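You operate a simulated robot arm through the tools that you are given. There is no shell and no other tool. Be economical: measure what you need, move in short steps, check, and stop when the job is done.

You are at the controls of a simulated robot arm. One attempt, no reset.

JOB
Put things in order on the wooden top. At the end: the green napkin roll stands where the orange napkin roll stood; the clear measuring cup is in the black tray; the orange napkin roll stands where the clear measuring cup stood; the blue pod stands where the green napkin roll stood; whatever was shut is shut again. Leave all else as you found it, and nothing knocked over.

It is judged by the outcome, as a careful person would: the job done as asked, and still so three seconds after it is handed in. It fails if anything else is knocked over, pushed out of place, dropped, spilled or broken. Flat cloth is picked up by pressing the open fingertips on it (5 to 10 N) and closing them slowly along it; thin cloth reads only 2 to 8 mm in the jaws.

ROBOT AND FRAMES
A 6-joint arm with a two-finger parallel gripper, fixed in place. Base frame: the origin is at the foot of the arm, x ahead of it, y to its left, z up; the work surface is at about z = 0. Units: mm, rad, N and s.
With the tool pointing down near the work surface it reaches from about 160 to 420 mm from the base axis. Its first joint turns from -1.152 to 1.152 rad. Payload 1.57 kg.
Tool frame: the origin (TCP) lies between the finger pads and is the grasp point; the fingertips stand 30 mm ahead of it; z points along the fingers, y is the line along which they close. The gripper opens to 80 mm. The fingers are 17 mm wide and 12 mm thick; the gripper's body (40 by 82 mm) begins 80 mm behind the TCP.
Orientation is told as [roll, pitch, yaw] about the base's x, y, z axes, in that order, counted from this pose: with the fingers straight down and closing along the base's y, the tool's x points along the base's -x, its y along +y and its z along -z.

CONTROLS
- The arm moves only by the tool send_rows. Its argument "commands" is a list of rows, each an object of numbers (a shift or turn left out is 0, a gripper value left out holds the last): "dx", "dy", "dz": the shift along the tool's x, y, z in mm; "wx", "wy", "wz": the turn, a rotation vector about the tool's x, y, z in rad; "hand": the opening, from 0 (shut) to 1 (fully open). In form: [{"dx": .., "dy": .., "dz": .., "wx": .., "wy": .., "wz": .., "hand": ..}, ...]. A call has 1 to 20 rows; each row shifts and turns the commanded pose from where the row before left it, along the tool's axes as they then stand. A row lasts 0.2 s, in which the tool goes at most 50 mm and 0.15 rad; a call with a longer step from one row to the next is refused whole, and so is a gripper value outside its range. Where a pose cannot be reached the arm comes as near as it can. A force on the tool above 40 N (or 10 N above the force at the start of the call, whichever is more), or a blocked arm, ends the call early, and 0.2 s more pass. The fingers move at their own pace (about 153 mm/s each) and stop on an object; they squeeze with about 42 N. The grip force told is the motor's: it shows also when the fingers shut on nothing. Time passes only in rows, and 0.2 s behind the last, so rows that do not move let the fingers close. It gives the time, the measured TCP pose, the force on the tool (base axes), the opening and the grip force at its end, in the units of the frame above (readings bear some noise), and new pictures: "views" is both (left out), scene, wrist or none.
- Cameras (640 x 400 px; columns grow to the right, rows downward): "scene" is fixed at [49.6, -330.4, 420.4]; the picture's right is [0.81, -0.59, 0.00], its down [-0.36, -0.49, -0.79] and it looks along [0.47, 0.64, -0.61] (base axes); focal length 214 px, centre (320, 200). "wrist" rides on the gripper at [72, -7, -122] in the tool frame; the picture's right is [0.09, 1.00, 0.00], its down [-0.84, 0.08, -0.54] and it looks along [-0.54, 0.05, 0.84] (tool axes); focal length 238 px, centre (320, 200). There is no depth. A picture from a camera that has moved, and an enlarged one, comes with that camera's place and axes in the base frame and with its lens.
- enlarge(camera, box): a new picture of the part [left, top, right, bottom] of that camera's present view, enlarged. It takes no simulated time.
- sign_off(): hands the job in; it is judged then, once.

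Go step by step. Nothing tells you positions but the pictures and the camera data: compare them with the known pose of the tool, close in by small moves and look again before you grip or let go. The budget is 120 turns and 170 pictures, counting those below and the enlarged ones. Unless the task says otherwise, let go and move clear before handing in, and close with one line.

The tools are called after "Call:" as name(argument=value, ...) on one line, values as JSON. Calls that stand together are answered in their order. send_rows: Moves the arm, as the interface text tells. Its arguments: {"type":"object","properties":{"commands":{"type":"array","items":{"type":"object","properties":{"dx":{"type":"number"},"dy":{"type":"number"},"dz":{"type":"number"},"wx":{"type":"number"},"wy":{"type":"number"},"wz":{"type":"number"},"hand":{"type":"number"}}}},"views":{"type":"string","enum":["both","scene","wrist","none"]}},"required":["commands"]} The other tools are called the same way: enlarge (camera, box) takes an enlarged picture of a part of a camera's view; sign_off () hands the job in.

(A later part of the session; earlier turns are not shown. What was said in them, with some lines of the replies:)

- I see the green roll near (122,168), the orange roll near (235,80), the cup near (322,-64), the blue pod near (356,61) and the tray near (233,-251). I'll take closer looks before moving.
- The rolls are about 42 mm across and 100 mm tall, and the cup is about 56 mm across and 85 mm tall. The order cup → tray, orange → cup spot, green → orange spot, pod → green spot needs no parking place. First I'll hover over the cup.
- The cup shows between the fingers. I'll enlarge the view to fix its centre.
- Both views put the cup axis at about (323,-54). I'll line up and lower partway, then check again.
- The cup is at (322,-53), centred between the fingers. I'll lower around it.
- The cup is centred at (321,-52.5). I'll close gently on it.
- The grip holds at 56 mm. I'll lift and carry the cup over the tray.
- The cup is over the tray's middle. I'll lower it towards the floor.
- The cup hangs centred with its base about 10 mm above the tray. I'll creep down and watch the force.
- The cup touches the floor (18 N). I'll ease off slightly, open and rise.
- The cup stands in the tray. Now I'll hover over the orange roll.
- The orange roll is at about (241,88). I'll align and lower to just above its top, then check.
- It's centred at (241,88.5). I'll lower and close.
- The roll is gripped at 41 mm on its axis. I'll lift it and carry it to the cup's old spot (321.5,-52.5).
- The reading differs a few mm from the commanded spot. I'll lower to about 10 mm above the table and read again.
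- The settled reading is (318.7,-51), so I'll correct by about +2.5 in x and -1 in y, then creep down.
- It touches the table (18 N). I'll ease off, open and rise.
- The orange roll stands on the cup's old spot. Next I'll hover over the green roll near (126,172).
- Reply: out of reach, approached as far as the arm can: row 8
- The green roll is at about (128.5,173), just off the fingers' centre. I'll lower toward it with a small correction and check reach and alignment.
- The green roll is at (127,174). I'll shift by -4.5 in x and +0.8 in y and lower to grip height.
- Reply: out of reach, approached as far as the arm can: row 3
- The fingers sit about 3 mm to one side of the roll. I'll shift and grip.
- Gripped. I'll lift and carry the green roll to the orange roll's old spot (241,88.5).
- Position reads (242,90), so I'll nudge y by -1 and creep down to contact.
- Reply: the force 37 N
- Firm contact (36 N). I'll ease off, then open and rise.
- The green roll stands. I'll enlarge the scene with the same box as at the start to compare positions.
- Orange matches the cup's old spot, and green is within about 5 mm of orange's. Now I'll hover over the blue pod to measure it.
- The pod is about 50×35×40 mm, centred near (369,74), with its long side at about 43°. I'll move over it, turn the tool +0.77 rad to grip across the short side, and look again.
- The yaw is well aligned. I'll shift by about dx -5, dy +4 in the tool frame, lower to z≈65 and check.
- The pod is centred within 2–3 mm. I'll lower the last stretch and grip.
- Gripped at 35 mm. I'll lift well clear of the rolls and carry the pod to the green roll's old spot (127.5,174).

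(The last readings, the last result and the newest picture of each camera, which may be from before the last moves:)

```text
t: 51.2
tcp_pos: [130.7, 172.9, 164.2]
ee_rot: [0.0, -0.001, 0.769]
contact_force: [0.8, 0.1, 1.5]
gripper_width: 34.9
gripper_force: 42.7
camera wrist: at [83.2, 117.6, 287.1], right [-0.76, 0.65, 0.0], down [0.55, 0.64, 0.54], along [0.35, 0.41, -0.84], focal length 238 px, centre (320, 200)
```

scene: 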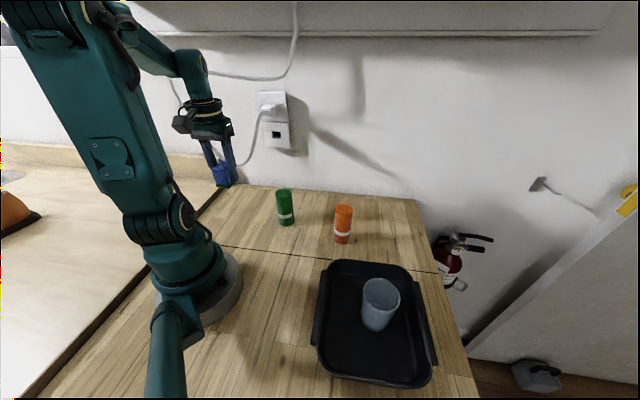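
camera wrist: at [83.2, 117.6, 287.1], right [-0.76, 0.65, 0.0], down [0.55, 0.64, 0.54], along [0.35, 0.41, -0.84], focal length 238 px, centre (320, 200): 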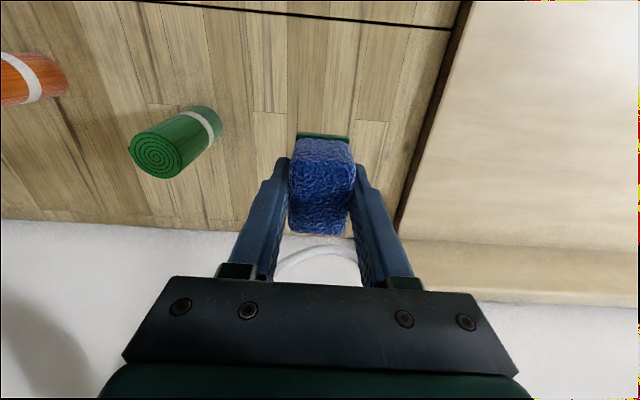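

The arm is near the spot. I'll correct by a few mm and lower to about 12 mm above the table.

Call:
send_rows(commands=[{"dx": 1, "dy": 2.5, "dz": 20}, {"dz": 35}, {"dz": 35}, {"dz": 22}, {}, {}])

```text
t: 52.6
tcp_pos: [131.8, 173.9, 55.0]
ee_rot: [0.002, -0.002, 0.771]
contact_force: [0.2, -0.4, -0.9]
gripper_width: 34.6
gripper_force: 42.2
out of reach, approached as far as the arm can: row 1
camera wrist: at [83.8, 118.6, 176.3], right [-0.76, 0.65, 0.0], down [0.55, 0.64, 0.54], along [0.35, 0.41, -0.84], focal length 238 px, centre (320, 200)
```

scene: 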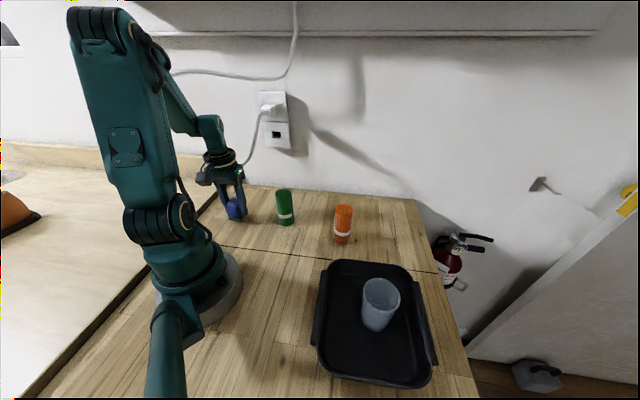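
wrist: 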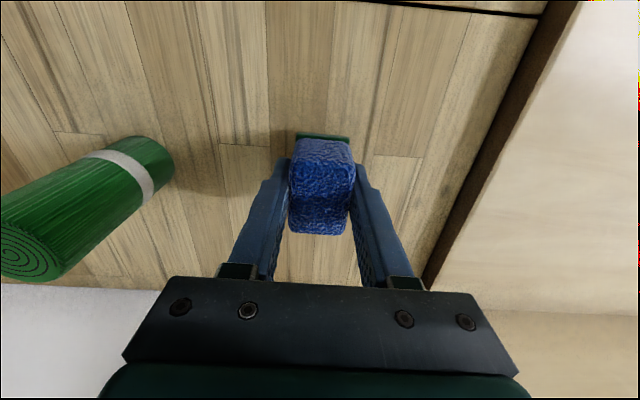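

Nearly there: I'll nudge by 2–3 mm and creep down to contact.

Call:
send_rows(commands=[{"dx": 1.8, "dy": 1.7}, {"dz": 4}, {"dz": 4}, {"dz": 3}, {"dz": 2}, {}], views="none")

Call:
send_rows(commands=[{"dz": 1}, {"dz": 1}, {}], views="none")

```text
t: 54.0
tcp_pos: [130.3, 172.1, 40.8]
ee_rot: [0.003, 0.0, 0.768]
contact_force: [-0.5, 0.4, 0.2]
gripper_width: 34.8
gripper_force: 42.1
```

```text
t: 54.8
tcp_pos: [129.7, 171.7, 40.0]
ee_rot: [0.002, -0.001, 0.769]
contact_force: [0.0, 0.5, -0.3]
gripper_width: 34.7
gripper_force: 42.3
```

No contact yet; I'll go a little further.

Call:
send_rows(commands=[{"dz": 1}, {"dz": 0.7}, {}], views="both")

```text
t: 55.6
tcp_pos: [130.7, 173.2, 38.3]
ee_rot: [0.003, 0.0, 0.769]
contact_force: [0.7, -2.3, 7.3]
gripper_width: 34.8
gripper_force: 42.5
camera wrist: at [82.8, 116.8, 160.3], right [-0.76, 0.65, 0.0], down [0.55, 0.64, 0.54], along [0.35, 0.41, -0.84], focal length 238 px, centre (320, 200)
```

scene: 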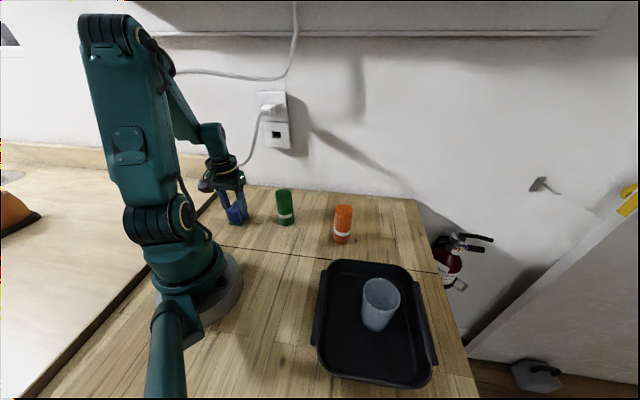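
wrist: 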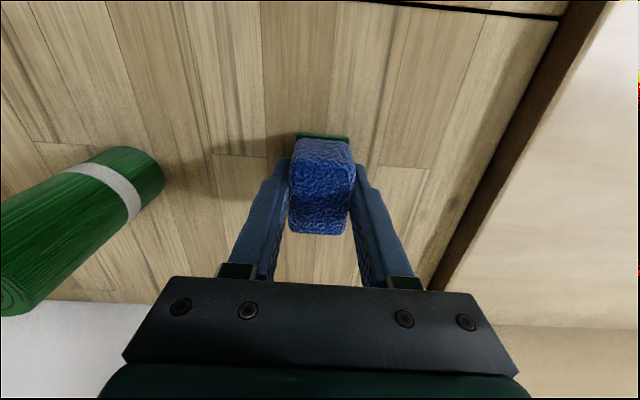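

The pod touches down at (130,173). I'll open slowly and rise straight up.

Call:
send_rows(commands=[{"hand": 0.5}, {"hand": 0.6}, {"hand": 0.75}, {}, {"dz": -20}, {"dz": -30}, {"dz": -40}, {"dz": -40}, {}, {"dx": -30}, {"dx": -40}, {"dx": -20}, {}])

Call:
enlarge(camera="scene", box=[200, 160, 440, 310])

```text
t: 58.4
tcp_pos: [194.5, 235.9, 170.3]
ee_rot: [0.001, -0.001, 0.77]
contact_force: [-0.6, -0.1, -0.4]
gripper_width: 59.9
gripper_force: 0.0
out of reach, approached as far as the arm can: row 6
camera wrist: at [146.2, 179.5, 291.7], right [-0.76, 0.65, 0.0], down [0.55, 0.64, 0.54], along [0.35, 0.41, -0.84], focal length 238 px, centre (320, 200)
```

scene: 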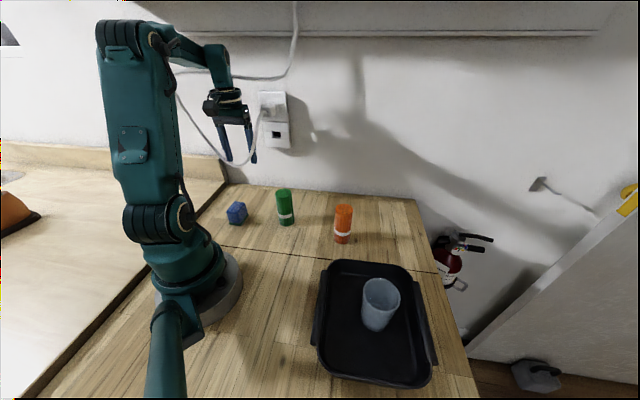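
wrist: 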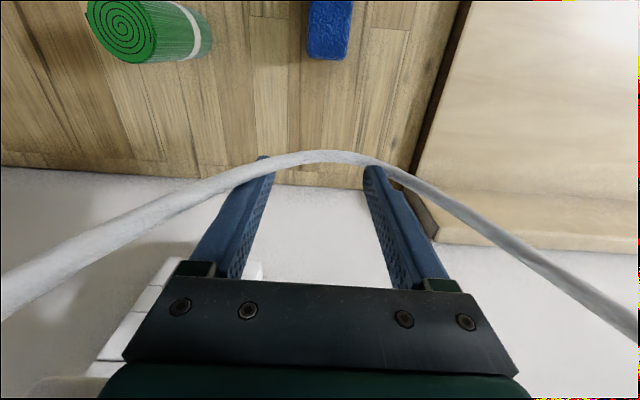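

```text
2.67 times, centred on (320, 235) of scene
camera zoom: at [49.6, -330.4, 420.4], right [0.81, -0.59, 0.0], down [-0.36, -0.49, -0.79], along [0.47, 0.64, -0.61], focal length 572 px, centre (320, 107)
```

zoom: 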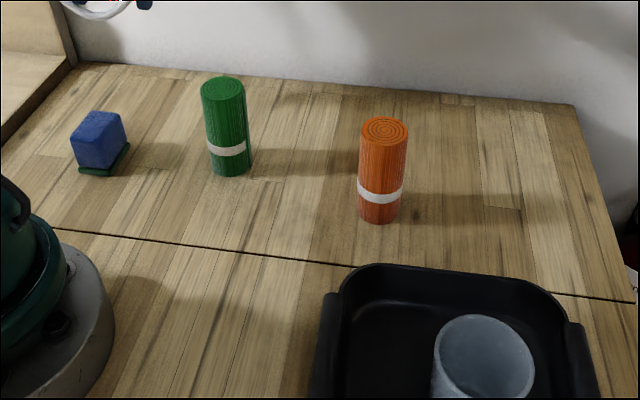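

All four pieces stand where they should, and nothing shut was opened. I'll draw the arm back from the wall cable, then hand in.

Call:
send_rows(commands=[{"dx": 19, "dy": -35, "dz": -15}, {"dx": 19, "dy": -35, "dz": -15}, {"dx": 19, "dy": -35, "dz": -10}, {}, {}], views="scene")

```text
t: 59.6
tcp_pos: [226.2, 120.0, 206.5]
ee_rot: [-0.001, -0.003, 0.768]
contact_force: [-0.7, 0.0, 0.3]
gripper_width: 60.0
gripper_force: 0.0
```

scene: 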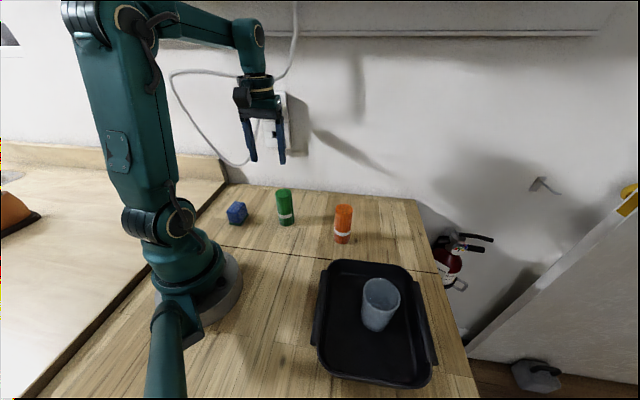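

Everything is upright and in place and the arm is clear, so I'm handing in.

Call:
sign_off()

```text
The job is handed in.
```

The job is handed in: the clear measuring cup is in the black tray, and the orange roll, green roll and blue pod stand in their new places, each within about 6 mm by the pictures; nothing was knocked over, and I saw nothing shut that needed opening.
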